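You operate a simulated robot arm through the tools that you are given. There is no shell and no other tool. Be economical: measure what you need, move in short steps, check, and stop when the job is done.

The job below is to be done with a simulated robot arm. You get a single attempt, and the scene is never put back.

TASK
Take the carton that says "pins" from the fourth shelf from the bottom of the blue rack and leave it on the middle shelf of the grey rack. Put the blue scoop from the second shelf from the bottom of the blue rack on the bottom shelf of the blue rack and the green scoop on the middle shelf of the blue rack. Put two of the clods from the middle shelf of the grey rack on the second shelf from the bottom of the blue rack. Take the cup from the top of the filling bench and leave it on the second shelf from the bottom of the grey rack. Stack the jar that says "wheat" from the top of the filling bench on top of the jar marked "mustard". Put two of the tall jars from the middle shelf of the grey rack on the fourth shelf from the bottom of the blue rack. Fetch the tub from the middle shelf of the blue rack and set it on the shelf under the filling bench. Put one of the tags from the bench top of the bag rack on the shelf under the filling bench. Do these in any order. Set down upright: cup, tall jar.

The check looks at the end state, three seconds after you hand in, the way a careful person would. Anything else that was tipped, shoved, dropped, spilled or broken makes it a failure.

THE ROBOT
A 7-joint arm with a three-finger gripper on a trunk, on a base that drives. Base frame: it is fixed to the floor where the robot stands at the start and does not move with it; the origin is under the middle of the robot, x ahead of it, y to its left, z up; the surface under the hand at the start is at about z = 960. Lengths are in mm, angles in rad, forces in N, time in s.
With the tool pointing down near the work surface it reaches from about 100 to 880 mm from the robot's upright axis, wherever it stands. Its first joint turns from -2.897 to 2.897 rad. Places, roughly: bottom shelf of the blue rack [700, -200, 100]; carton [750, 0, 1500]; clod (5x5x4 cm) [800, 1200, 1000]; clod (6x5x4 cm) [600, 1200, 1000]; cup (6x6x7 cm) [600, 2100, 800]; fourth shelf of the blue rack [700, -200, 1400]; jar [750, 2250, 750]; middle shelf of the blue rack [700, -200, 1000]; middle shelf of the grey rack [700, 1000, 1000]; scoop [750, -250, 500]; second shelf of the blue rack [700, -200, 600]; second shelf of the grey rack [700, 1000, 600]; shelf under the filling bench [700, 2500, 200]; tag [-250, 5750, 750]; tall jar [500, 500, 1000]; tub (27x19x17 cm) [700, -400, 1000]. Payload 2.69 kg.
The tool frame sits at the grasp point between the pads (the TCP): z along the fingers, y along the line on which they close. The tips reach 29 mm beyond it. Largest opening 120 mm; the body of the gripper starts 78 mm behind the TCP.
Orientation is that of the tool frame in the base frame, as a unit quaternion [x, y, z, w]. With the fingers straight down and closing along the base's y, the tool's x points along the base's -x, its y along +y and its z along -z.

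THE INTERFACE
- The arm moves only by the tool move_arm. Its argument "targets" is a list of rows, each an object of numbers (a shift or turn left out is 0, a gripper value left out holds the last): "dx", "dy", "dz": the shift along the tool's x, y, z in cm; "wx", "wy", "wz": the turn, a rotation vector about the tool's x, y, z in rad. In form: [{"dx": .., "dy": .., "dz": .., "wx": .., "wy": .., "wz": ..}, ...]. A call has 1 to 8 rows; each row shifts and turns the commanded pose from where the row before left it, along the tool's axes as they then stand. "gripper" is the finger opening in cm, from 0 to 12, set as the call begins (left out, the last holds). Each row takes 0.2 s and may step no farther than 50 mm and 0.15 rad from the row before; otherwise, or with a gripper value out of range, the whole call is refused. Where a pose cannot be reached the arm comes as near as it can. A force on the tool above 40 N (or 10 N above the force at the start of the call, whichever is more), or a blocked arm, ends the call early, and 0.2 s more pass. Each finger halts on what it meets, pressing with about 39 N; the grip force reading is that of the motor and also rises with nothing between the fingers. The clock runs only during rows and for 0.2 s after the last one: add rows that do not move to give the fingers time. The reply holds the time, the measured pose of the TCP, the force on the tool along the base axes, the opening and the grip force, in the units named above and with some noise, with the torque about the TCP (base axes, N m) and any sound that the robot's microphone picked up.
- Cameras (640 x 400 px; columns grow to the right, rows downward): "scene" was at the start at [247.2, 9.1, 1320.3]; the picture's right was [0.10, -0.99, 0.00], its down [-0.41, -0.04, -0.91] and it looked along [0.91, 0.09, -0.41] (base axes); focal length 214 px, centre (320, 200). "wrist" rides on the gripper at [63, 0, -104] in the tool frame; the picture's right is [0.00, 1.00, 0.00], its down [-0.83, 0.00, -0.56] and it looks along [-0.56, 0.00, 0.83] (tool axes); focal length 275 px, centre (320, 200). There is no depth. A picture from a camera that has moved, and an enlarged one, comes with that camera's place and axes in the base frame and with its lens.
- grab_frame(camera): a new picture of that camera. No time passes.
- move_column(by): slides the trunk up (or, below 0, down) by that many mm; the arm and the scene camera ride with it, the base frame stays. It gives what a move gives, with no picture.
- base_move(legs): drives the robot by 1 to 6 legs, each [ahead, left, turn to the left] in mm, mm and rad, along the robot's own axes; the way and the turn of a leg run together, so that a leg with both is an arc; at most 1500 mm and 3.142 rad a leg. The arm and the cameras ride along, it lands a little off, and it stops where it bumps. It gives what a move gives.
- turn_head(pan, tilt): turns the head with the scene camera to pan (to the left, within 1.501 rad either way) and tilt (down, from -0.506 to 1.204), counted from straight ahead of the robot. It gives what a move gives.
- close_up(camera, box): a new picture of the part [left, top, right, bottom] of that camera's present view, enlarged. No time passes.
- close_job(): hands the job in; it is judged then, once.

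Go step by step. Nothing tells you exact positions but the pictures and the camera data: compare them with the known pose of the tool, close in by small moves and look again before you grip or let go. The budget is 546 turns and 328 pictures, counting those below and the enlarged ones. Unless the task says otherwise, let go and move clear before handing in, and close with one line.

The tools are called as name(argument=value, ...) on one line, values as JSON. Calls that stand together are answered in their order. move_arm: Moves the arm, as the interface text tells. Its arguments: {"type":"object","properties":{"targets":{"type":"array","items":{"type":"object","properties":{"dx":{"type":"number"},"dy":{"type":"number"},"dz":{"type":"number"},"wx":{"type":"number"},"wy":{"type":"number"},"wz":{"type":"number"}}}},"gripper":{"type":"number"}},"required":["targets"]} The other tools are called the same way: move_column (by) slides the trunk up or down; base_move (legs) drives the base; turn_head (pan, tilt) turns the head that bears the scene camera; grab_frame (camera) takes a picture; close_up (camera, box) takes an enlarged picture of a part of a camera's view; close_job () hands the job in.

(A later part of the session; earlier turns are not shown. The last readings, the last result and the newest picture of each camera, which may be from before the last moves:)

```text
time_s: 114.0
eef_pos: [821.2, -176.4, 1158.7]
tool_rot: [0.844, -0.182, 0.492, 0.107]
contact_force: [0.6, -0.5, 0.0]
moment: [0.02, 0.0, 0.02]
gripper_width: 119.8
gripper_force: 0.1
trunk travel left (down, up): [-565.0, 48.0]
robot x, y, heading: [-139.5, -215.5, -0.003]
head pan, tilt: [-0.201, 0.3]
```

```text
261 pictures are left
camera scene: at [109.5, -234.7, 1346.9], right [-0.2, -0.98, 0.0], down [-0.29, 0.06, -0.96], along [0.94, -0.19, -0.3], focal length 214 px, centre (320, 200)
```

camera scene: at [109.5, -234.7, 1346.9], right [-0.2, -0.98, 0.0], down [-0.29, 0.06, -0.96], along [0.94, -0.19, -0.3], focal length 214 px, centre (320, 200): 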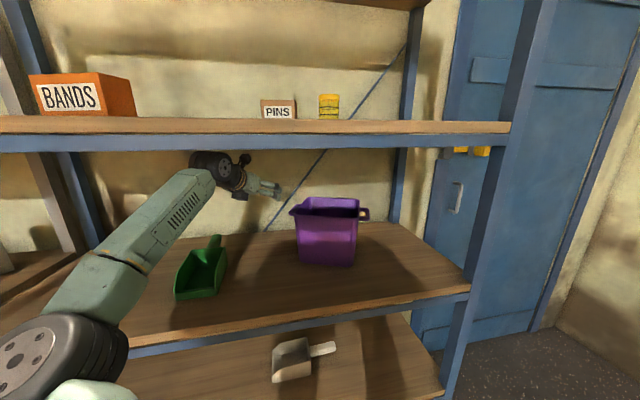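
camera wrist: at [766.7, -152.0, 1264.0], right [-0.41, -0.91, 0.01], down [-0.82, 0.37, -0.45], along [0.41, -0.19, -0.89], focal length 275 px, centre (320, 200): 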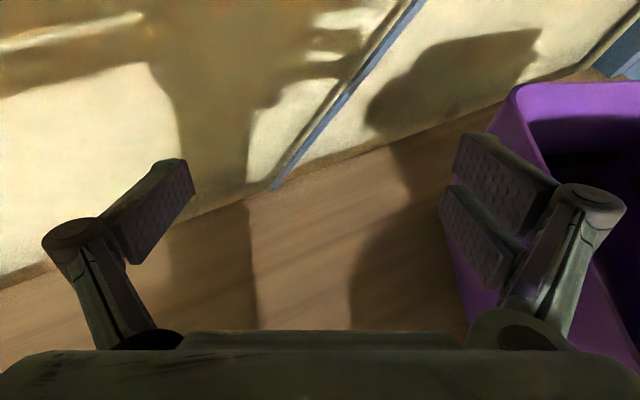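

move_arm(targets=[{"dx": 1.4, "dz": 0}, {"dy": 4}, {"dy": 4}, {"dy": 3.8}])

grab_frame(camera="wrist")

close_up(camera="scene", box=[220, 120, 400, 280])

```text
time_s: 115.0
eef_pos: [780.9, -287.8, 1171.5]
tool_rot: [0.845, -0.181, 0.493, 0.107]
contact_force: [0.1, 0.1, 0.6]
moment: [0.02, -0.03, 0.01]
gripper_width: 119.8
gripper_force: 0.0
trunk travel left (down, up): [-565.0, 48.0]
robot x, y, heading: [-134.2, -217.9, -0.0]
head pan, tilt: [-0.201, 0.3]
```

```text
260 pictures are left
camera wrist: at [725.8, -262.7, 1277.0], right [-0.41, -0.91, 0.01], down [-0.82, 0.36, -0.45], along [0.41, -0.19, -0.89], focal length 275 px, centre (320, 200)
```

wrist: 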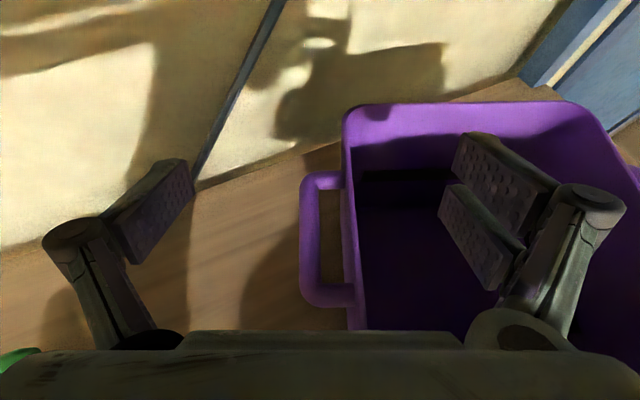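

```text
2.50 times, centred on (310, 200) of scene
camera zoom: at [109.6, -234.8, 1346.9], right [-0.2, -0.98, 0.0], down [-0.29, 0.06, -0.96], along [0.94, -0.19, -0.3], focal length 536 px, centre (345, 200)
```

zoom: 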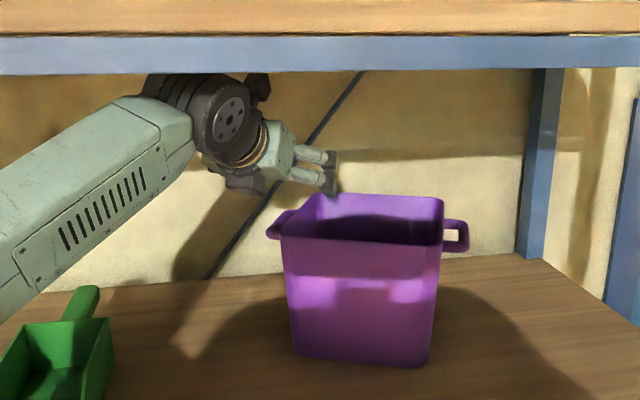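

The loop lies exactly between the fingers: inner finger over the tub's interior, outer finger outside the loop. Descend 60 mm and close.

move_arm(targets=[{"dx": -1.75, "dz": 1}, {"dx": -1.75, "dz": 1}, {"dx": -1.75, "dz": 1}])

grab_frame(camera="wrist")

close_up(camera="scene", box=[220, 120, 400, 280])

```text
time_s: 115.8
eef_pos: [780.2, -287.5, 1108.9]
tool_rot: [0.844, -0.182, 0.492, 0.107]
contact_force: [0.5, 0.2, -0.5]
moment: [-0.01, -0.02, 0.01]
gripper_width: 120.1
gripper_force: 0.1
trunk travel left (down, up): [-565.0, 48.0]
robot x, y, heading: [-138.2, -218.8, -0.002]
head pan, tilt: [-0.201, 0.3]
```

```text
258 pictures are left
camera wrist: at [725.2, -263.7, 1215.2], right [-0.41, -0.91, 0.01], down [-0.82, 0.36, -0.45], along [0.41, -0.19, -0.89], focal length 275 px, centre (320, 200)
```

wrist: 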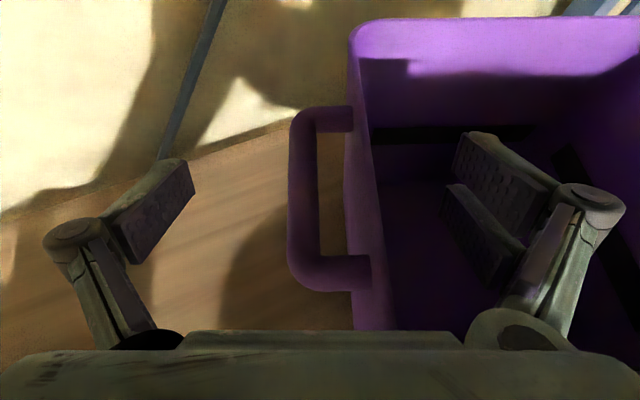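

```text
2.50 times, centred on (310, 200) of scene
camera zoom: at [109.8, -234.4, 1346.9], right [-0.2, -0.98, 0.0], down [-0.29, 0.06, -0.96], along [0.94, -0.19, -0.3], focal length 536 px, centre (345, 200)
```

zoom: 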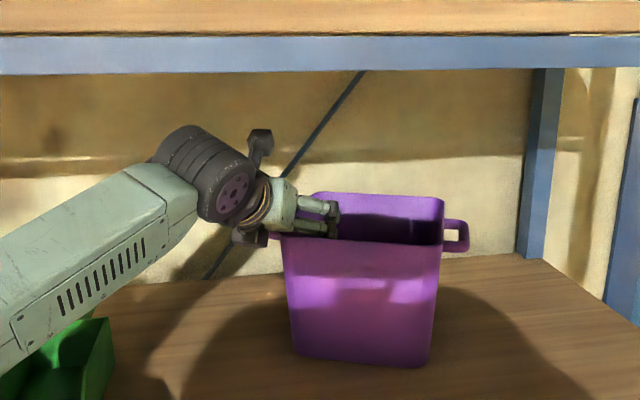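

move_arm(targets=[{}, {}, {}, {}, {}], gripper=2)

grab_frame(camera="wrist")

```text
time_s: 117.0
eef_pos: [778.9, -288.5, 1108.8]
tool_rot: [0.844, -0.182, 0.493, 0.107]
contact_force: [-0.8, -0.7, 0.5]
moment: [-0.15, 0.11, 0.08]
gripper_width: 38.3
gripper_force: 11.0
trunk travel left (down, up): [-565.0, 48.0]
robot x, y, heading: [-137.7, -212.0, -0.004]
head pan, tilt: [-0.201, 0.3]
```

```text
256 pictures are left
camera wrist: at [724.9, -264.1, 1215.5], right [-0.41, -0.91, 0.01], down [-0.82, 0.36, -0.45], along [0.41, -0.19, -0.89], focal length 275 px, centre (320, 200)
```

wrist: 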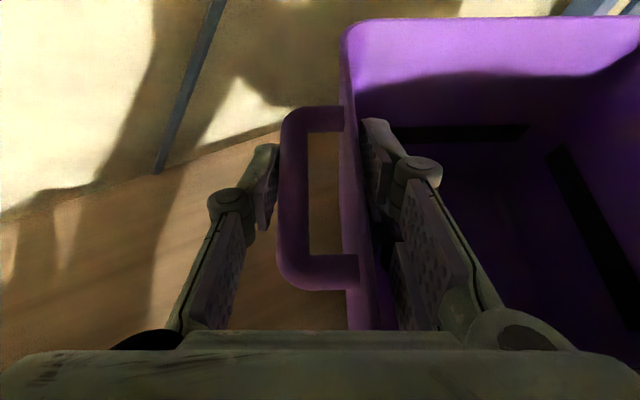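

move_arm(targets=[{}, {}, {"dx": 1.3, "dz": -0.75}, {"dx": 1.7, "dz": -1}])

grab_frame(camera="scene")

```text
time_s: 118.0
eef_pos: [777.8, -288.3, 1144.0]
tool_rot: [0.845, -0.183, 0.491, 0.107]
contact_force: [0.4, 0.4, -2.8]
moment: [0.3, -0.15, 0.02]
gripper_width: 35.7
gripper_force: 39.7
trunk travel left (down, up): [-565.0, 48.0]
robot x, y, heading: [-140.0, -211.9, -0.003]
head pan, tilt: [-0.201, 0.3]
```

```text
255 pictures are left
camera scene: at [109.8, -234.6, 1346.8], right [-0.2, -0.98, 0.0], down [-0.29, 0.06, -0.96], along [0.94, -0.19, -0.3], focal length 214 px, centre (320, 200)
```

scene: 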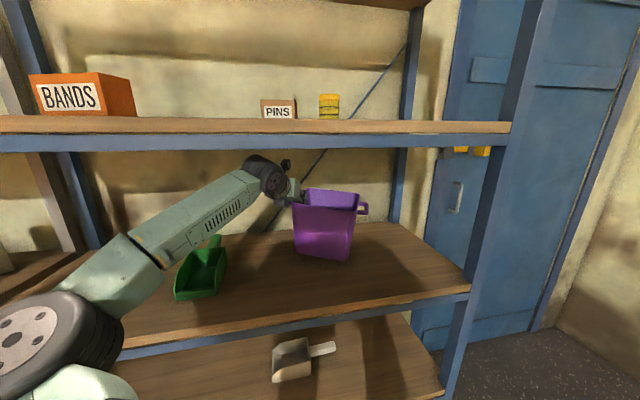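

Tub is held (about 3 N). Back out of the rack.

base_move(legs=[[-480, 0, 0]])

turn_head(pan=0.3, tilt=0.3)

grab_frame(camera="scene")

turn_head(pan=1.3, tilt=0.4)

grab_frame(camera="scene")

```text
time_s: 120.8
eef_pos: [308.8, -284.3, 1145.2]
tool_rot: [0.845, -0.179, 0.492, 0.105]
contact_force: [0.2, 0.1, -3.1]
moment: [0.28, -0.07, -0.01]
gripper_width: 35.4
gripper_force: 38.9
trunk travel left (down, up): [-565.0, 48.0]
robot x, y, heading: [-604.1, -216.0, 0.003]
head pan, tilt: [-0.201, 0.3]
```

```text
time_s: 121.8
eef_pos: [309.5, -284.8, 1143.6]
tool_rot: [0.845, -0.179, 0.492, 0.106]
contact_force: [0.7, -0.5, -3.4]
moment: [0.28, -0.12, -0.02]
gripper_width: 35.5
gripper_force: 39.2
trunk travel left (down, up): [-565.0, 48.0]
robot x, y, heading: [-606.1, -215.8, 0.005]
head pan, tilt: [0.3, 0.3]
```

```text
254 pictures are left
camera scene: at [-361.7, -188.2, 1346.9], right [0.3, -0.95, 0.0], down [-0.28, -0.09, -0.96], along [0.91, 0.29, -0.3], focal length 214 px, centre (320, 200)
```

scene: 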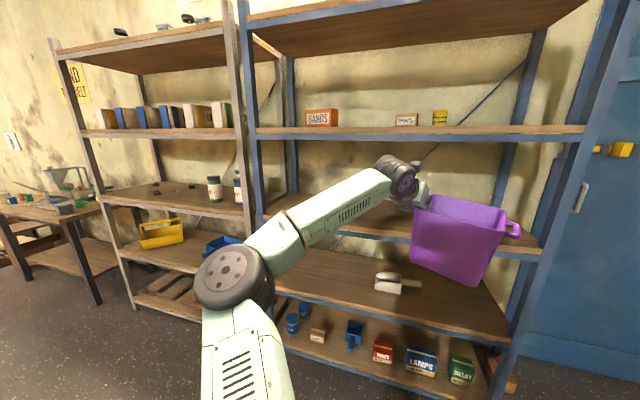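

```text
time_s: 123.0
eef_pos: [309.0, -284.7, 1143.4]
tool_rot: [0.846, -0.18, 0.491, 0.106]
contact_force: [0.3, -0.5, -3.3]
moment: [0.3, -0.08, -0.02]
gripper_width: 35.5
gripper_force: 39.0
trunk travel left (down, up): [-565.0, 48.0]
robot x, y, heading: [-607.2, -216.0, 0.009]
head pan, tilt: [1.3, 0.4]
```

```text
253 pictures are left
camera scene: at [-426.4, -126.9, 1337.6], right [0.96, -0.26, 0.0], down [-0.1, -0.38, -0.92], along [0.24, 0.89, -0.39], focal length 214 px, centre (320, 200)
```

scene: 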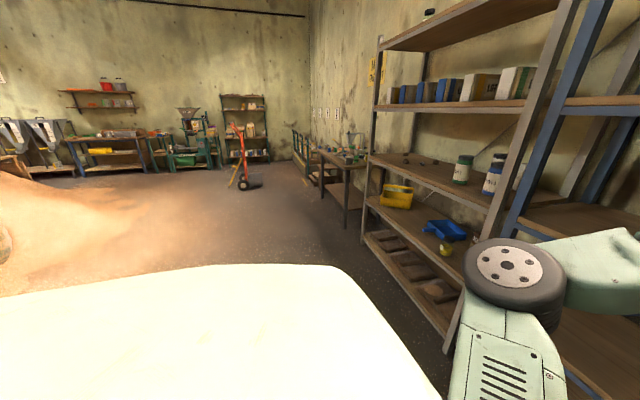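

Driving left along the racks with the tub, staying clear of them, toward the filling bench.

base_move(legs=[[0, 1400, 0], [0, 900, 0]])

turn_head(pan=0.3, tilt=0.4)

grab_frame(camera="scene")

```text
time_s: 141.0
eef_pos: [255.2, 2031.5, 1144.8]
tool_rot: [0.848, -0.168, 0.493, 0.099]
contact_force: [0.0, 0.4, -3.1]
moment: [0.24, -0.1, 0.01]
gripper_width: 35.4
gripper_force: 39.0
trunk travel left (down, up): [-565.0, 48.0]
robot x, y, heading: [-665.1, 2071.6, 0.032]
head pan, tilt: [1.3, 0.4]
```

```text
time_s: 142.3
eef_pos: [254.5, 2031.6, 1145.1]
tool_rot: [0.848, -0.169, 0.492, 0.099]
contact_force: [0.8, 0.0, -3.2]
moment: [0.3, -0.08, 0.04]
gripper_width: 35.4
gripper_force: 39.0
trunk travel left (down, up): [-565.0, 48.0]
robot x, y, heading: [-663.7, 2077.6, 0.034]
head pan, tilt: [0.3, 0.4]
```

```text
252 pictures are left
camera scene: at [-418.8, 2110.5, 1337.6], right [0.33, -0.95, 0.0], down [-0.37, -0.13, -0.92], along [0.87, 0.3, -0.39], focal length 214 px, centre (320, 200)
```

scene: 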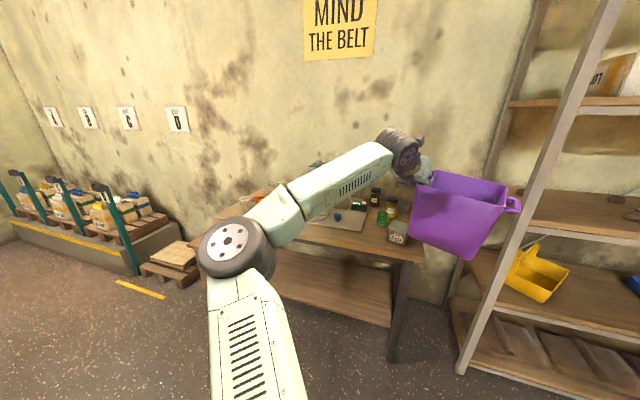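

move_column(by=-390)

base_move(legs=[[0, 450, -0.034]])

turn_head(pan=-0.1, tilt=0.4)

grab_frame(camera="scene")

```text
time_s: 146.0
eef_pos: [255.9, 2030.1, 752.7]
tool_rot: [0.847, -0.17, 0.493, 0.1]
contact_force: [-0.4, -0.9, -1.9]
moment: [0.31, -0.11, 0.01]
gripper_width: 35.5
gripper_force: 38.9
trunk travel left (down, up): [-175.0, 438.0]
robot x, y, heading: [-661.6, 2077.2, 0.035]
head pan, tilt: [0.3, 0.4]
```

```text
time_s: 150.0
eef_pos: [247.5, 2448.6, 754.1]
tool_rot: [0.845, -0.183, 0.492, 0.107]
contact_force: [0.7, 0.9, -2.9]
moment: [0.27, -0.1, -0.04]
gripper_width: 35.8
gripper_force: 38.8
trunk travel left (down, up): [-175.0, 438.0]
robot x, y, heading: [-669.3, 2527.0, -0.001]
head pan, tilt: [0.3, 0.4]
```

```text
time_s: 150.9
eef_pos: [246.5, 2447.9, 754.7]
tool_rot: [0.845, -0.183, 0.491, 0.107]
contact_force: [0.6, -0.2, -2.9]
moment: [0.32, -0.07, -0.01]
gripper_width: 35.6
gripper_force: 38.7
trunk travel left (down, up): [-175.0, 438.0]
robot x, y, heading: [-668.0, 2521.1, -0.003]
head pan, tilt: [-0.099, 0.4]
```

```text
251 pictures are left
camera scene: at [-420.3, 2514.1, 947.6], right [-0.1, -0.99, 0.0], down [-0.39, 0.04, -0.92], along [0.92, -0.09, -0.39], focal length 214 px, centre (320, 200)
```

scene: 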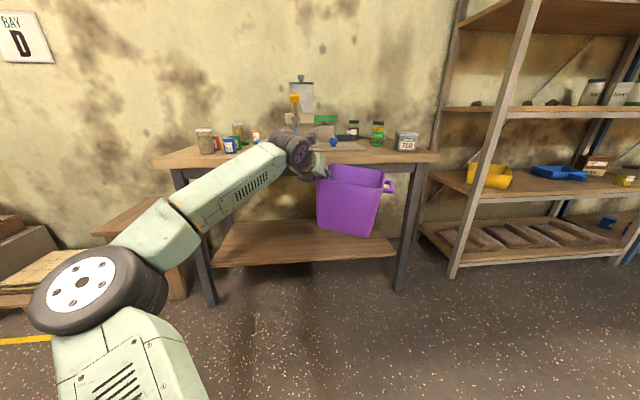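

The shelf under the bench is empty, front edge about x≈545, z≈175, with clearance up to ~685. I'll lower the tub with the arm in front of it.

move_arm(targets=[{"dx": -3.9, "dz": 2.22}, {"dx": -3.9, "dz": 2.22}, {"dx": -3.9, "dz": 2.22}, {"dx": -3.9, "dz": 2.22}, {"dx": -3.9, "dz": 2.22}, {"dx": -3.9, "dz": 2.22}, {"dx": -3.9, "dz": 2.22}])

grab_frame(camera="scene")

grab_frame(camera="wrist")

```text
time_s: 152.5
eef_pos: [249.0, 2447.1, 441.8]
tool_rot: [0.844, -0.184, 0.492, 0.108]
contact_force: [0.2, 1.3, -2.2]
moment: [0.27, -0.07, -0.07]
gripper_width: 35.2
gripper_force: 39.1
trunk travel left (down, up): [-175.0, 438.0]
robot x, y, heading: [-667.4, 2526.0, -0.005]
head pan, tilt: [-0.099, 0.4]
```

```text
250 pictures are left
camera scene: at [-420.5, 2514.0, 947.8], right [-0.1, -0.99, 0.0], down [-0.39, 0.04, -0.92], along [0.92, -0.1, -0.39], focal length 214 px, centre (320, 200)
```

scene: 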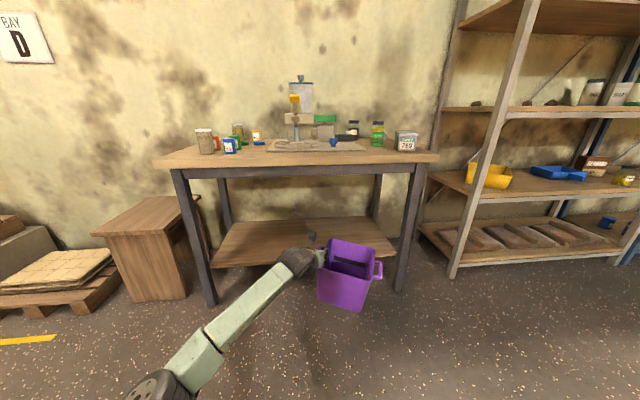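

```text
249 pictures are left
camera wrist: at [193.8, 2472.7, 547.2], right [-0.41, -0.91, 0.01], down [-0.81, 0.37, -0.45], along [0.41, -0.19, -0.89], focal length 275 px, centre (320, 200)
```

wrist: 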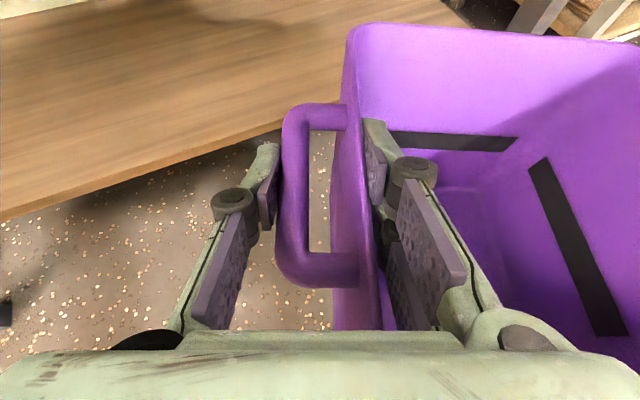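

base_move(legs=[[480, 0, 0]])

move_arm(targets=[{"dx": -2.6, "dz": 1.48}, {"dx": -2.6, "dz": 1.48}])

grab_frame(camera="scene")

grab_frame(camera="wrist")

```text
time_s: 155.3
eef_pos: [726.0, 2431.3, 440.4]
tool_rot: [0.843, -0.189, 0.491, 0.111]
contact_force: [-0.7, -0.7, -3.3]
moment: [0.25, -0.13, 0.02]
gripper_width: 35.4
gripper_force: 39.0
trunk travel left (down, up): [-175.0, 438.0]
robot x, y, heading: [-190.4, 2518.4, -0.014]
head pan, tilt: [-0.099, 0.4]
```

```text
time_s: 155.9
eef_pos: [727.7, 2431.8, 386.0]
tool_rot: [0.841, -0.186, 0.496, 0.112]
contact_force: [2.0, 5.0, 24.8]
moment: [-0.89, 3.04, -0.18]
gripper_width: 37.0
gripper_force: 38.9
trunk travel left (down, up): [-175.0, 438.0]
robot x, y, heading: [-186.9, 2518.5, -0.019]
head pan, tilt: [-0.099, 0.4]
```

```text
248 pictures are left
camera scene: at [56.9, 2506.3, 949.0], right [-0.12, -0.99, 0.0], down [-0.38, 0.04, -0.92], along [0.92, -0.11, -0.39], focal length 214 px, centre (320, 200)
```

scene: 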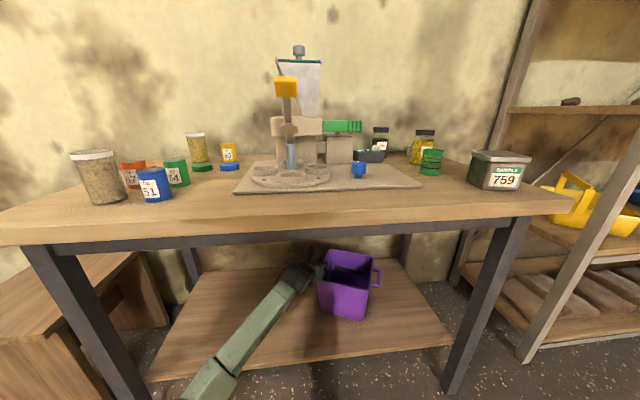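

```text
247 pictures are left
camera wrist: at [673.2, 2457.8, 492.0], right [-0.42, -0.91, 0.01], down [-0.81, 0.37, -0.46], along [0.41, -0.2, -0.89], focal length 275 px, centre (320, 200)
```

wrist: 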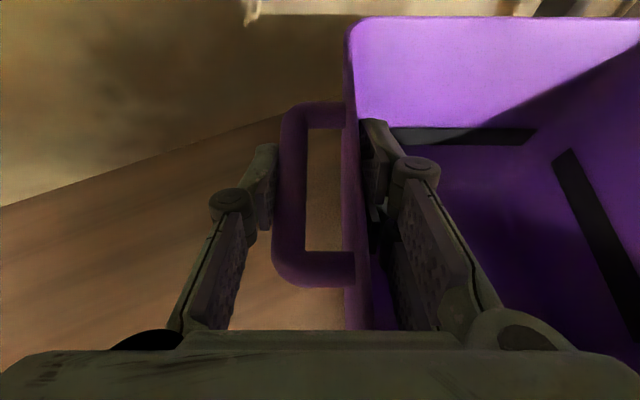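

close_up(camera="scene", box=[270, 230, 410, 330])

```text
4.00 times, centred on (340, 280) of scene
camera zoom: at [56.9, 2506.3, 949.0], right [-0.12, -0.99, 0.0], down [-0.38, 0.04, -0.92], along [0.92, -0.11, -0.39], focal length 858 px, centre (240, -120)
```

zoom: 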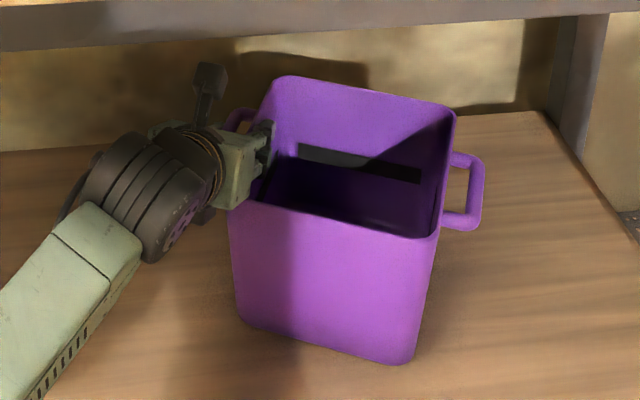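

Both bottom corners compute to z≈240, so the tub is level and resting on the shelf (z≈235). Ease the load, open, and lift the hand out of the tub.

move_arm(targets=[{"dx": 0.25, "dz": -0.15}, {}])

move_arm(targets=[{}, {}, {}, {}, {}], gripper=12)

move_arm(targets=[{"dx": 1.75, "dz": -1}, {"dx": 1.75, "dz": -1}, {"dx": 1.75, "dz": -1}, {}])

grab_frame(camera="scene")

grab_frame(camera="wrist")

```text
time_s: 156.6
eef_pos: [727.1, 2430.6, 387.3]
tool_rot: [0.841, -0.189, 0.494, 0.111]
contact_force: [8.8, 4.6, 19.7]
moment: [-1.27, -0.63, 0.59]
gripper_width: 37.1
gripper_force: 38.5
trunk travel left (down, up): [-175.0, 438.0]
robot x, y, heading: [-186.3, 2524.1, -0.02]
head pan, tilt: [-0.099, 0.4]
```

```text
time_s: 157.8
eef_pos: [726.5, 2431.4, 385.8]
tool_rot: [0.843, -0.19, 0.491, 0.111]
contact_force: [3.5, 5.8, 23.3]
moment: [0.41, 1.99, -0.58]
gripper_width: 120.1
gripper_force: 0.1
trunk travel left (down, up): [-175.0, 438.0]
robot x, y, heading: [-187.4, 2519.3, -0.018]
head pan, tilt: [-0.099, 0.4]
```

```text
time_s: 158.8
eef_pos: [725.9, 2429.2, 443.8]
tool_rot: [0.843, -0.19, 0.491, 0.111]
contact_force: [0.2, -0.2, 0.0]
moment: [0.0, 0.0, -0.04]
gripper_width: 120.0
gripper_force: 0.0
trunk travel left (down, up): [-175.0, 438.0]
robot x, y, heading: [-187.5, 2517.5, -0.019]
head pan, tilt: [-0.099, 0.4]
```

```text
245 pictures are left
camera scene: at [58.3, 2505.8, 947.7], right [-0.12, -0.99, 0.0], down [-0.39, 0.05, -0.92], along [0.91, -0.11, -0.39], focal length 214 px, centre (320, 200)
```

scene: 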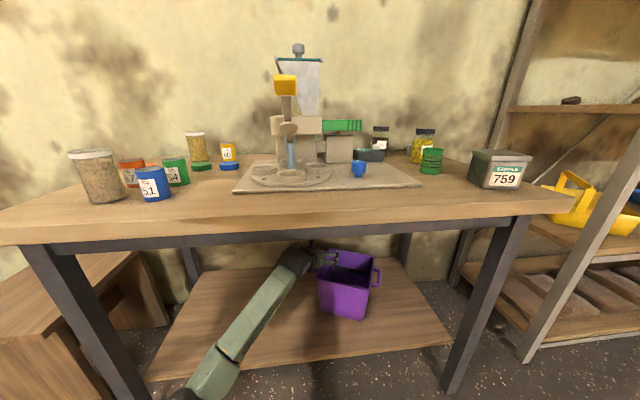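

```text
244 pictures are left
camera wrist: at [671.2, 2454.5, 549.4], right [-0.43, -0.9, 0.01], down [-0.81, 0.38, -0.45], along [0.4, -0.2, -0.89], focal length 275 px, centre (320, 200)
```

wrist: 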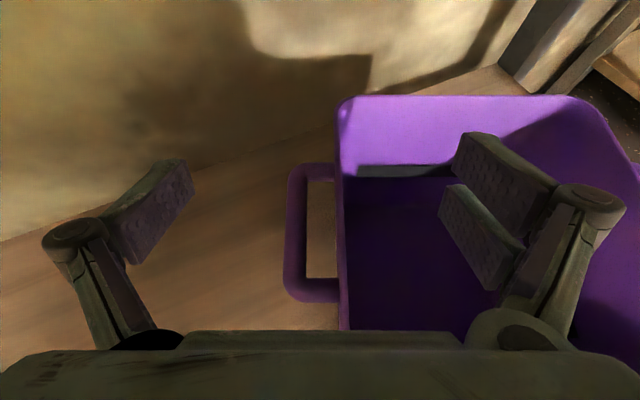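

Tub is set. Lift slightly more, sidestep and back out; then raise to work on the bench top.

move_arm(targets=[{"dx": 1.3, "dz": -0.75}, {"dy": -4.5}, {"dy": -4.5}, {"dy": -4.5}])

base_move(legs=[[-500, 0, 0]])

move_column(by=390)

turn_head(pan=0.0, tilt=0.5)

grab_frame(camera="scene")

```text
time_s: 159.8
eef_pos: [783.4, 2554.3, 460.9]
tool_rot: [0.843, -0.19, 0.491, 0.111]
contact_force: [0.1, 0.2, 0.4]
moment: [0.01, -0.04, -0.01]
gripper_width: 119.9
gripper_force: 0.0
trunk travel left (down, up): [-175.0, 438.0]
robot x, y, heading: [-187.0, 2519.2, -0.02]
head pan, tilt: [-0.099, 0.4]
```

```text
time_s: 162.6
eef_pos: [297.6, 2562.4, 460.6]
tool_rot: [0.843, -0.189, 0.49, 0.111]
contact_force: [0.5, 0.1, 0.6]
moment: [-0.03, 0.0, -0.03]
gripper_width: 120.0
gripper_force: 0.0
trunk travel left (down, up): [-175.0, 438.0]
robot x, y, heading: [-675.1, 2526.8, -0.019]
head pan, tilt: [-0.099, 0.4]
```

```text
time_s: 166.4
eef_pos: [297.3, 2561.8, 849.7]
tool_rot: [0.843, -0.19, 0.49, 0.111]
contact_force: [0.1, 0.4, -0.6]
moment: [0.0, 0.01, -0.01]
gripper_width: 120.0
gripper_force: 0.0
trunk travel left (down, up): [-565.0, 48.0]
robot x, y, heading: [-674.8, 2527.6, -0.021]
head pan, tilt: [-0.099, 0.4]
```

```text
time_s: 167.1
eef_pos: [297.7, 2563.2, 850.6]
tool_rot: [0.843, -0.189, 0.492, 0.111]
contact_force: [0.5, -1.0, 0.4]
moment: [-0.02, 0.0, 0.0]
gripper_width: 120.0
gripper_force: 0.0
trunk travel left (down, up): [-565.0, 48.0]
robot x, y, heading: [-669.3, 2527.6, -0.016]
head pan, tilt: [0.0, 0.499]
```

```text
243 pictures are left
camera scene: at [-427.9, 2523.2, 1328.6], right [-0.02, -1.0, 0.0], down [-0.48, 0.01, -0.88], along [0.88, -0.02, -0.48], focal length 214 px, centre (320, 200)
```

scene: 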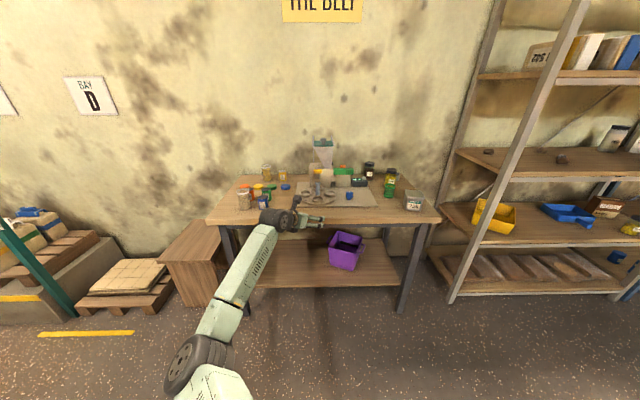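

move_arm(targets=[{"dx": 4, "dz": -2.3}, {"dx": 4, "dz": -2.3}, {"dx": 4, "dz": -2.3}, {"dx": 4, "dz": -2.3}, {"wx": 0.122, "wz": -0.069}, {"wx": 0.122, "wz": -0.069}, {"wx": 0.122, "wz": -0.069}])

close_up(camera="scene", box=[200, 140, 440, 230])

```text
time_s: 168.7
eef_pos: [297.9, 2563.3, 1035.9]
tool_rot: [0.864, -0.009, 0.503, 0.006]
contact_force: [0.0, 0.4, 0.6]
moment: [-0.02, 0.01, 0.02]
gripper_width: 120.3
gripper_force: 0.0
trunk travel left (down, up): [-565.0, 48.0]
robot x, y, heading: [-673.1, 2525.4, -0.018]
head pan, tilt: [0.0, 0.499]
```

```text
2.67 times, centred on (320, 185) of scene
camera zoom: at [-427.9, 2523.1, 1328.5], right [-0.02, -1.0, 0.0], down [-0.48, 0.01, -0.88], along [0.88, -0.02, -0.48], focal length 572 px, centre (320, 240)
```

zoom: 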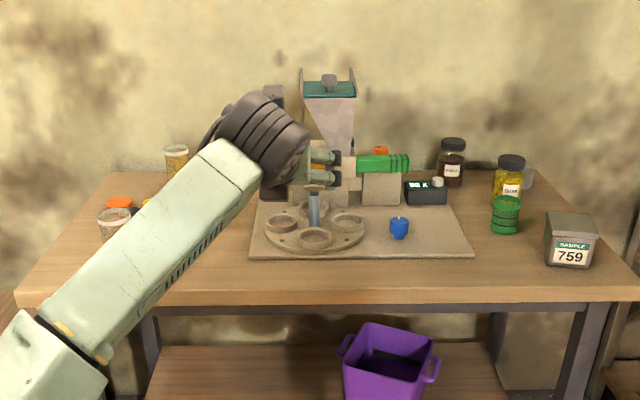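

The green ribbed cup is at about (660,2100) and jars stand behind it. I'll drive right 380 mm and closer for labels.

base_move(legs=[[0, -330, 0.018], [250, 0, 0]])

turn_head(pan=-0.15, tilt=0.5)

grab_frame(camera="scene")

grab_frame(camera="wrist")

```text
time_s: 173.2
eef_pos: [540.1, 2265.7, 1034.8]
tool_rot: [0.864, 0.003, 0.503, -0.002]
contact_force: [1.2, -0.2, 0.0]
moment: [-0.01, 0.01, -0.02]
gripper_width: 120.1
gripper_force: 0.0
trunk travel left (down, up): [-565.0, 48.0]
robot x, y, heading: [-430.9, 2202.5, 0.01]
head pan, tilt: [0.0, 0.499]
```

```text
time_s: 173.9
eef_pos: [540.2, 2266.6, 1036.3]
tool_rot: [0.864, 0.002, 0.503, -0.001]
contact_force: [0.7, -0.4, -0.7]
moment: [-0.01, 0.02, 0.03]
gripper_width: 120.1
gripper_force: 0.2
trunk travel left (down, up): [-565.0, 48.0]
robot x, y, heading: [-433.0, 2207.2, 0.008]
head pan, tilt: [-0.15, 0.499]
```

```text
241 pictures are left
camera scene: at [-185.6, 2192.3, 1328.5], right [-0.14, -0.99, 0.0], down [-0.47, 0.07, -0.88], along [0.87, -0.12, -0.48], focal length 214 px, centre (320, 200)
```

scene: 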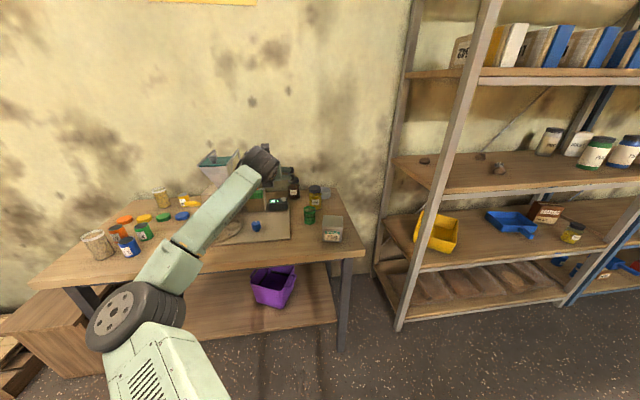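

```text
240 pictures are left
camera wrist: at [479.5, 2265.8, 1141.3], right [0.01, -1.0, 0.01], down [-0.89, -0.01, -0.45], along [0.45, 0.0, -0.89], focal length 275 px, centre (320, 200)
```

wrist: 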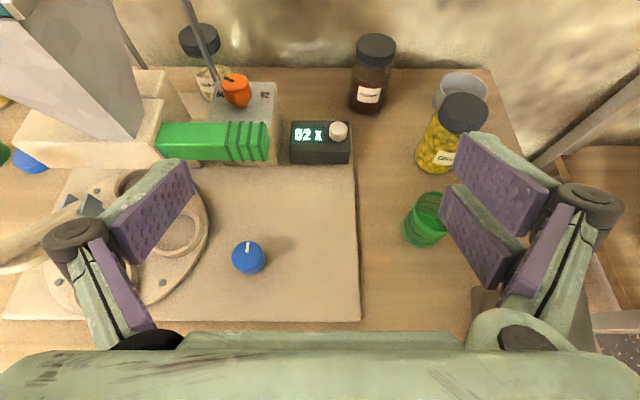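

close_up(camera="wrist", box=[320, 20, 520, 260])

close_up(camera="scene", box=[60, 140, 360, 280])

close_up(camera="wrist", box=[150, 0, 300, 120])

```text
1.67 times, centred on (420, 140) of wrist
camera zoom: at [479.5, 2265.8, 1141.3], right [0.01, -1.0, 0.01], down [-0.89, -0.01, -0.45], along [0.45, 0.0, -0.89], focal length 459 px, centre (153, 300)
```

zoom: 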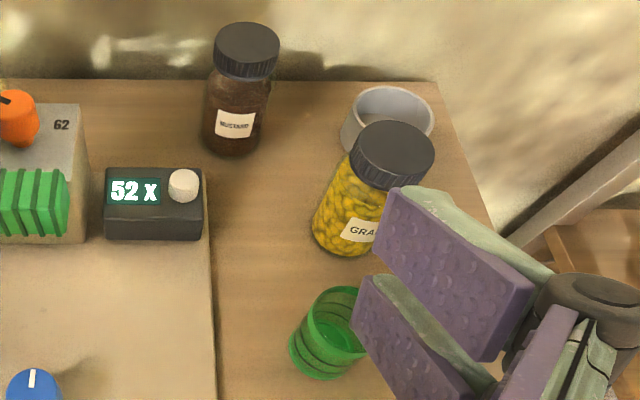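

```text
2.13 times, centred on (210, 210) of scene
camera zoom: at [-185.6, 2192.3, 1328.5], right [-0.14, -0.99, 0.0], down [-0.47, 0.07, -0.88], along [0.87, -0.12, -0.48], focal length 458 px, centre (555, 179)
```

zoom: 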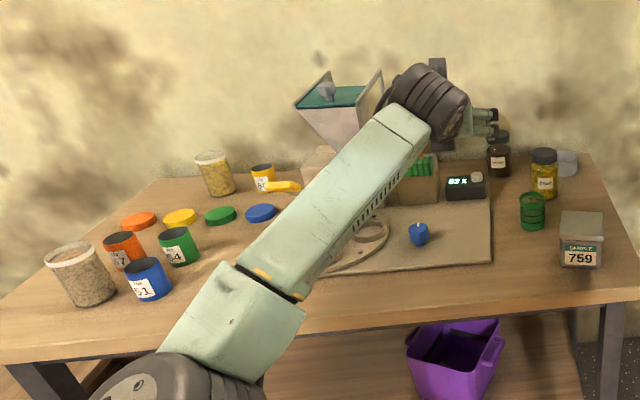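

```text
3.33 times, centred on (225, 60) of wrist
camera zoom: at [479.5, 2265.8, 1141.3], right [0.01, -1.0, 0.01], down [-0.89, -0.01, -0.45], along [0.45, 0.0, -0.89], focal length 918 px, centre (637, 667)
```

zoom: 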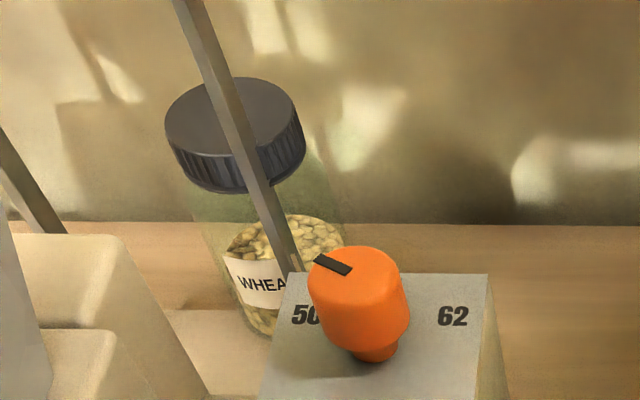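

The label check: WHEAT jar stands at the back near (900,2470) behind the control box, MUSTARD is the dark jar near (885,2177), the cup is green at (660,2100). I'll drive nearer to inspect the wheat jar's surroundings.

base_move(legs=[[220, 0, 0]])

turn_head(pan=0.15, tilt=0.5)

grab_frame(camera="scene")

grab_frame(camera="wrist")

```text
time_s: 175.5
eef_pos: [756.9, 2271.5, 1034.0]
tool_rot: [0.864, 0.003, 0.503, -0.001]
contact_force: [0.6, 0.3, -0.5]
moment: [-0.02, -0.01, 0.01]
gripper_width: 120.0
gripper_force: 0.0
trunk travel left (down, up): [-565.0, 48.0]
robot x, y, heading: [-213.4, 2205.4, 0.014]
head pan, tilt: [-0.15, 0.499]
```

```text
time_s: 176.3
eef_pos: [755.6, 2272.0, 1035.4]
tool_rot: [0.864, 0.003, 0.503, -0.001]
contact_force: [-1.7, 0.5, -0.2]
moment: [-0.02, 0.0, 0.0]
gripper_width: 119.9
gripper_force: 0.1
trunk travel left (down, up): [-565.0, 48.0]
robot x, y, heading: [-216.9, 2208.9, 0.017]
head pan, tilt: [0.15, 0.499]
```

```text
236 pictures are left
camera scene: at [31.2, 2222.8, 1328.5], right [0.16, -0.99, 0.0], down [-0.47, -0.08, -0.88], along [0.87, 0.14, -0.48], focal length 214 px, centre (320, 200)
```

scene: 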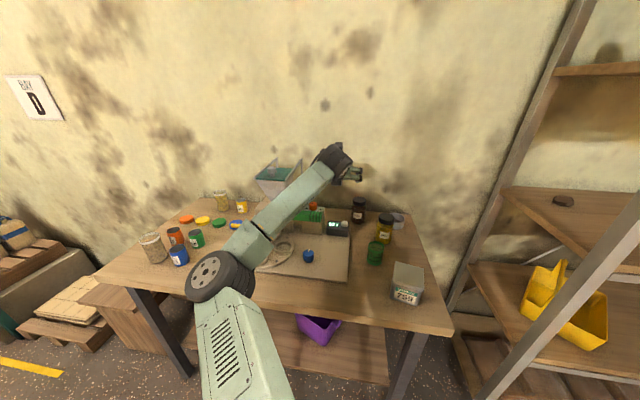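

```text
235 pictures are left
camera wrist: at [696.4, 2271.6, 1141.3], right [0.01, -1.0, 0.0], down [-0.89, -0.01, -0.45], along [0.45, 0.0, -0.89], focal length 275 px, centre (320, 200)
```

wrist: 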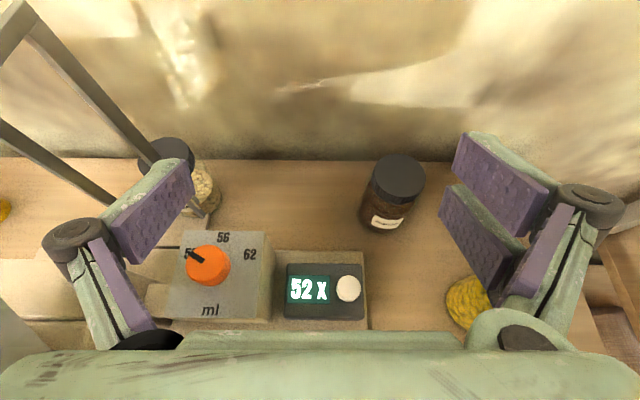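

move_arm(targets=[{"dx": 3, "dz": -1.7}, {"dx": 3, "dz": -1.7}, {"dy": -4.5}, {"dy": -4.5}, {"dy": -4}])

grab_frame(camera="wrist")

```text
time_s: 177.5
eef_pos: [757.6, 2403.0, 1105.8]
tool_rot: [0.864, 0.004, 0.503, -0.002]
contact_force: [0.1, 0.2, 0.2]
moment: [0.03, -0.02, 0.02]
gripper_width: 120.0
gripper_force: 0.2
trunk travel left (down, up): [-565.0, 48.0]
robot x, y, heading: [-214.7, 2206.9, 0.015]
head pan, tilt: [0.15, 0.499]
```

```text
234 pictures are left
camera wrist: at [698.2, 2403.6, 1211.4], right [0.01, -1.0, 0.0], down [-0.89, -0.01, -0.45], along [0.45, 0.0, -0.89], focal length 275 px, centre (320, 200)
```

wrist: 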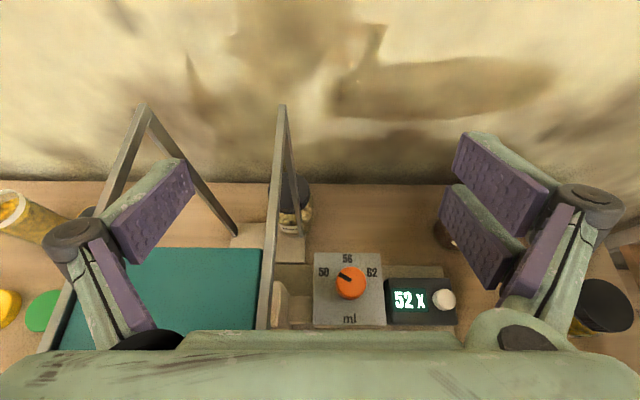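

close_up(camera="wrist", box=[240, 90, 360, 260])

close_up(camera="scene", box=[210, 130, 450, 290])

```text
2.35 times, centred on (300, 175) of wrist
camera zoom: at [698.2, 2403.6, 1211.4], right [0.01, -1.0, 0.0], down [-0.89, -0.01, -0.45], along [0.45, 0.0, -0.89], focal length 648 px, centre (367, 259)
```

zoom: 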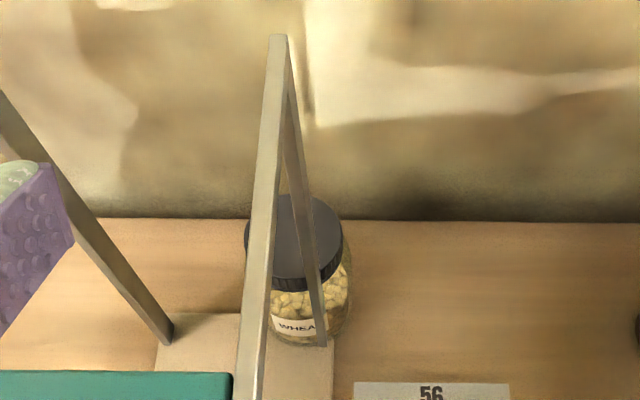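

```text
2.50 times, centred on (330, 210) of scene
camera zoom: at [31.2, 2223.1, 1328.5], right [0.16, -0.99, 0.0], down [-0.47, -0.08, -0.88], along [0.87, 0.14, -0.48], focal length 536 px, centre (295, 175)
```

zoom: 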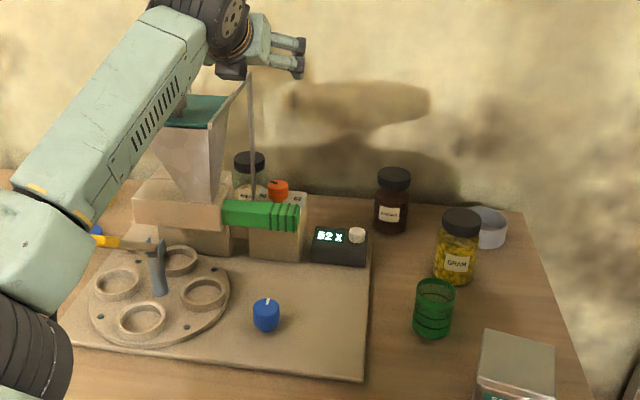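

The wheat jar stands at ≈(896,2461) behind a thin vertical post of the hopper stand, so it should be taken from the right, with the tool pointing left (+y) and down. I'll move to the right and yaw the hand left by 90°.

move_arm(targets=[{"dy": 4.5}, {"dy": 4.5}, {"dy": 4.5}], gripper=9.5)

move_arm(targets=[{"wx": 0.13, "wz": -0.074}, {"wx": 0.13, "wz": -0.074}, {"wx": 0.13, "wz": -0.074}, {"wx": 0.13, "wz": -0.074}, {"wx": 0.13, "wz": -0.074}])

grab_frame(camera="scene")

```text
time_s: 178.3
eef_pos: [755.7, 2267.4, 1104.0]
tool_rot: [0.864, 0.004, 0.503, -0.002]
contact_force: [0.7, 0.5, 0.4]
moment: [-0.05, -0.01, -0.02]
gripper_width: 95.0
gripper_force: 0.0
trunk travel left (down, up): [-565.0, 48.0]
robot x, y, heading: [-216.5, 2207.4, 0.012]
head pan, tilt: [0.15, 0.499]
```

```text
time_s: 179.5
eef_pos: [755.4, 2266.8, 1105.1]
tool_rot: [0.803, 0.321, 0.467, -0.187]
contact_force: [0.8, 0.8, 0.1]
moment: [0.01, -0.03, 0.01]
gripper_width: 95.3
gripper_force: 0.0
trunk travel left (down, up): [-565.0, 48.0]
robot x, y, heading: [-214.9, 2204.0, 0.017]
head pan, tilt: [0.15, 0.499]
```

```text
231 pictures are left
camera scene: at [31.3, 2222.6, 1328.5], right [0.16, -0.99, 0.0], down [-0.47, -0.08, -0.88], along [0.87, 0.14, -0.48], focal length 214 px, centre (320, 200)
```

scene: 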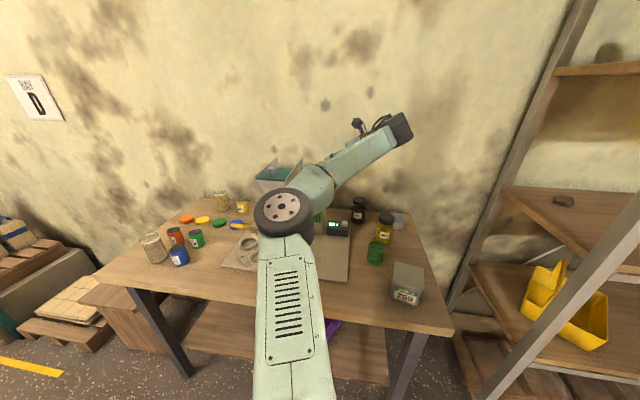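

move_arm(targets=[{"wx": 0.13, "wz": -0.074}, {"wx": 0.13, "wz": -0.074}, {"wx": 0.13, "wz": -0.074}, {"wx": 0.13, "wz": -0.074}, {"wx": 0.13, "wz": -0.074}])

grab_frame(camera="scene")

grab_frame(camera="wrist")

```text
time_s: 180.7
eef_pos: [698.1, 2279.7, 1097.2]
tool_rot: [0.63, 0.592, 0.367, -0.344]
contact_force: [-0.1, 0.3, 0.0]
moment: [0.01, 0.02, 0.0]
gripper_width: 95.2
gripper_force: 0.0
out of reach, approached as far as the arm can: row 4, 5
trunk travel left (down, up): [-565.0, 48.0]
robot x, y, heading: [-212.5, 2209.1, 0.019]
head pan, tilt: [0.15, 0.499]
```

```text
230 pictures are left
camera scene: at [31.1, 2222.8, 1328.5], right [0.16, -0.99, 0.0], down [-0.47, -0.08, -0.88], along [0.87, 0.14, -0.48], focal length 214 px, centre (320, 200)
```

scene: 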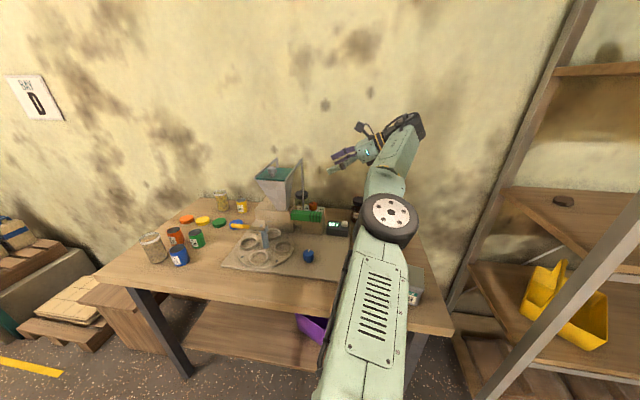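

```text
229 pictures are left
camera wrist: at [693.8, 2220.1, 1202.8], right [1.0, -0.06, 0.0], down [-0.05, -0.89, -0.45], along [0.03, 0.45, -0.89], focal length 275 px, centre (320, 200)
```

wrist: 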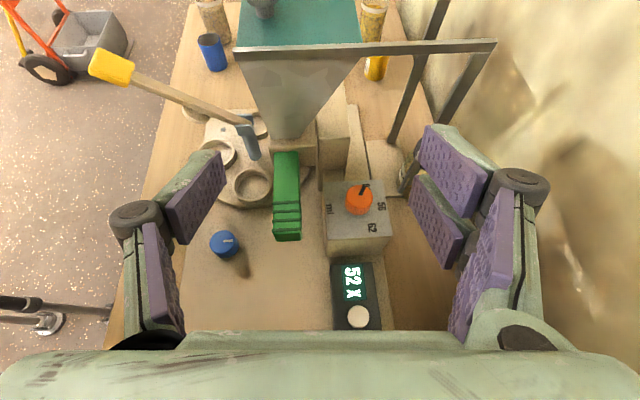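

base_move(legs=[[165, 0, -0.015]])

move_arm(targets=[{"dx": -3.9, "dz": 2.22}, {"dx": -3.9, "dz": 2.22}, {}])

grab_frame(camera="wrist")

turn_head(pan=0.25, tilt=0.5)

grab_frame(camera="scene")

```text
time_s: 182.2
eef_pos: [870.9, 2268.9, 1095.0]
tool_rot: [0.636, 0.586, 0.37, -0.34]
contact_force: [0.3, 0.2, -0.5]
moment: [0.0, 0.03, 0.04]
gripper_width: 95.1
gripper_force: 0.0
trunk travel left (down, up): [-565.0, 48.0]
robot x, y, heading: [-44.3, 2205.1, 0.002]
head pan, tilt: [0.15, 0.499]
```

```text
time_s: 183.0
eef_pos: [868.0, 2269.9, 1005.3]
tool_rot: [0.636, 0.586, 0.37, -0.34]
contact_force: [-0.3, -0.3, -0.1]
moment: [-0.01, -0.01, 0.03]
gripper_width: 95.1
gripper_force: 0.1
trunk travel left (down, up): [-565.0, 48.0]
robot x, y, heading: [-41.8, 2204.3, -0.002]
head pan, tilt: [0.15, 0.499]
```

```text
228 pictures are left
camera wrist: at [862.5, 2210.8, 1111.1], right [1.0, -0.08, 0.0], down [-0.07, -0.89, -0.45], along [0.04, 0.44, -0.89], focal length 275 px, centre (320, 200)
```

wrist: 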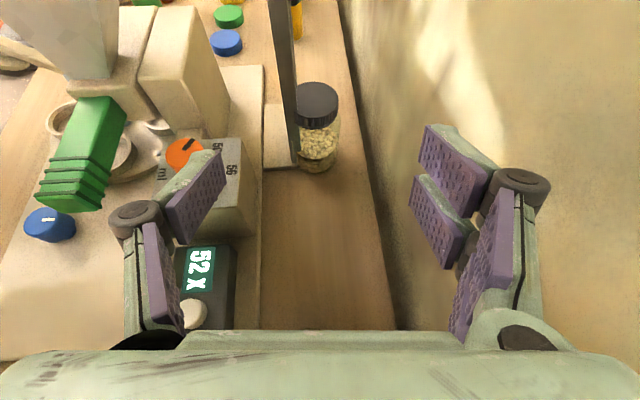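

```text
time_s: 183.7
eef_pos: [867.4, 2270.9, 1005.6]
tool_rot: [0.636, 0.586, 0.37, -0.339]
contact_force: [0.2, -0.4, -0.3]
moment: [0.01, 0.02, 0.01]
gripper_width: 95.1
gripper_force: 0.1
trunk travel left (down, up): [-565.0, 48.0]
robot x, y, heading: [-46.0, 2206.1, 0.003]
head pan, tilt: [0.25, 0.499]
```

```text
227 pictures are left
camera scene: at [199.9, 2229.6, 1328.5], right [0.25, -0.97, 0.0], down [-0.46, -0.12, -0.88], along [0.85, 0.22, -0.48], focal length 214 px, centre (320, 200)
```

scene: 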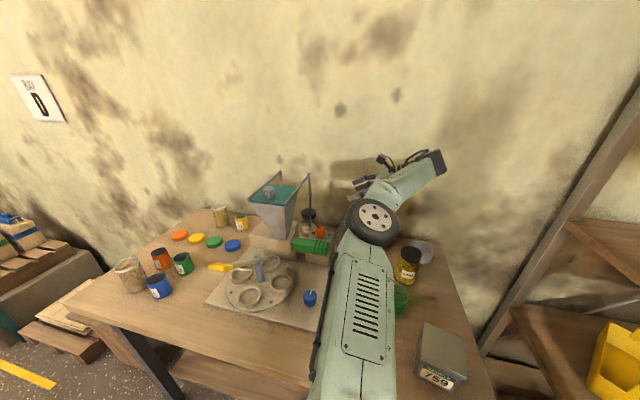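

The post stands right in front of the jar, so a sideways grasp would catch it. Better: come from straight above with fingers closing along y. I'll raise the hand, yaw back, and turn the tool to point straight down (camera on the wall side).

move_arm(targets=[{"dx": 4, "dz": -2.3}, {"dx": 4, "dz": -2.3}, {"dx": 4, "dz": -2.3}])

move_arm(targets=[{"wx": -0.128, "wz": 0.073}, {"wx": -0.128, "wz": 0.073}, {"wx": -0.128, "wz": 0.073}, {"wx": -0.128, "wz": 0.073}, {"wx": -0.128, "wz": 0.073}, {"wx": -0.128, "wz": 0.073}, {"wx": -0.128, "wz": 0.073}, {"wx": -0.128, "wz": 0.073}])

move_column(by=46)

grab_frame(camera="scene")

```text
time_s: 184.5
eef_pos: [853.2, 2268.5, 1142.5]
tool_rot: [0.635, 0.586, 0.37, -0.341]
contact_force: [-0.2, 0.3, -0.1]
moment: [0.0, 0.0, -0.02]
gripper_width: 95.0
gripper_force: 0.1
out of reach, approached as far as the arm can: row 3
trunk travel left (down, up): [-565.0, 48.0]
robot x, y, heading: [-42.3, 2208.1, -0.002]
head pan, tilt: [0.25, 0.499]
```

```text
time_s: 185.4
eef_pos: [922.5, 2254.6, 1173.3]
tool_rot: [0.754, 0.43, 0.427, -0.251]
contact_force: [-22.4, 0.7, -5.1]
moment: [0.01, -0.18, -0.71]
gripper_width: 89.2
gripper_force: 0.0
out of reach, approached as far as the arm can: row 1, 2, 3, 4
trunk travel left (down, up): [-565.0, 48.0]
robot x, y, heading: [-46.8, 2210.4, -0.001]
head pan, tilt: [0.25, 0.499]
stopped in row 4: the force on the tool passed its limit at 56 N (the readings are from after the stop); the commanded pose is now the measured one
```

```text
time_s: 185.8
eef_pos: [922.5, 2254.2, 1182.1]
tool_rot: [0.757, 0.431, 0.422, -0.252]
contact_force: [-18.9, 1.5, -3.1]
moment: [-0.1, -0.16, -0.48]
gripper_width: 90.6
gripper_force: 0.2
trunk travel left (down, up): [-578.0, 36.0]
robot x, y, heading: [-42.4, 2207.5, -0.001]
head pan, tilt: [0.25, 0.499]
stopped: the force on the tool passed its limit at 47 N (the readings are from after the stop); the commanded pose is now the measured one
```

```text
226 pictures are left
camera scene: at [197.0, 2230.1, 1341.6], right [0.25, -0.97, 0.0], down [-0.46, -0.12, -0.88], along [0.85, 0.22, -0.48], focal length 214 px, centre (320, 200)
```

scene: 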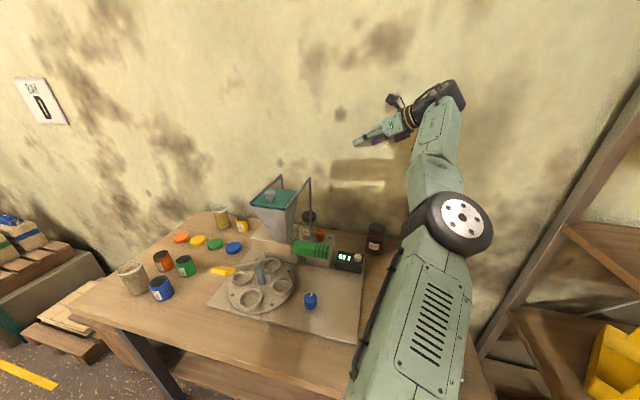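

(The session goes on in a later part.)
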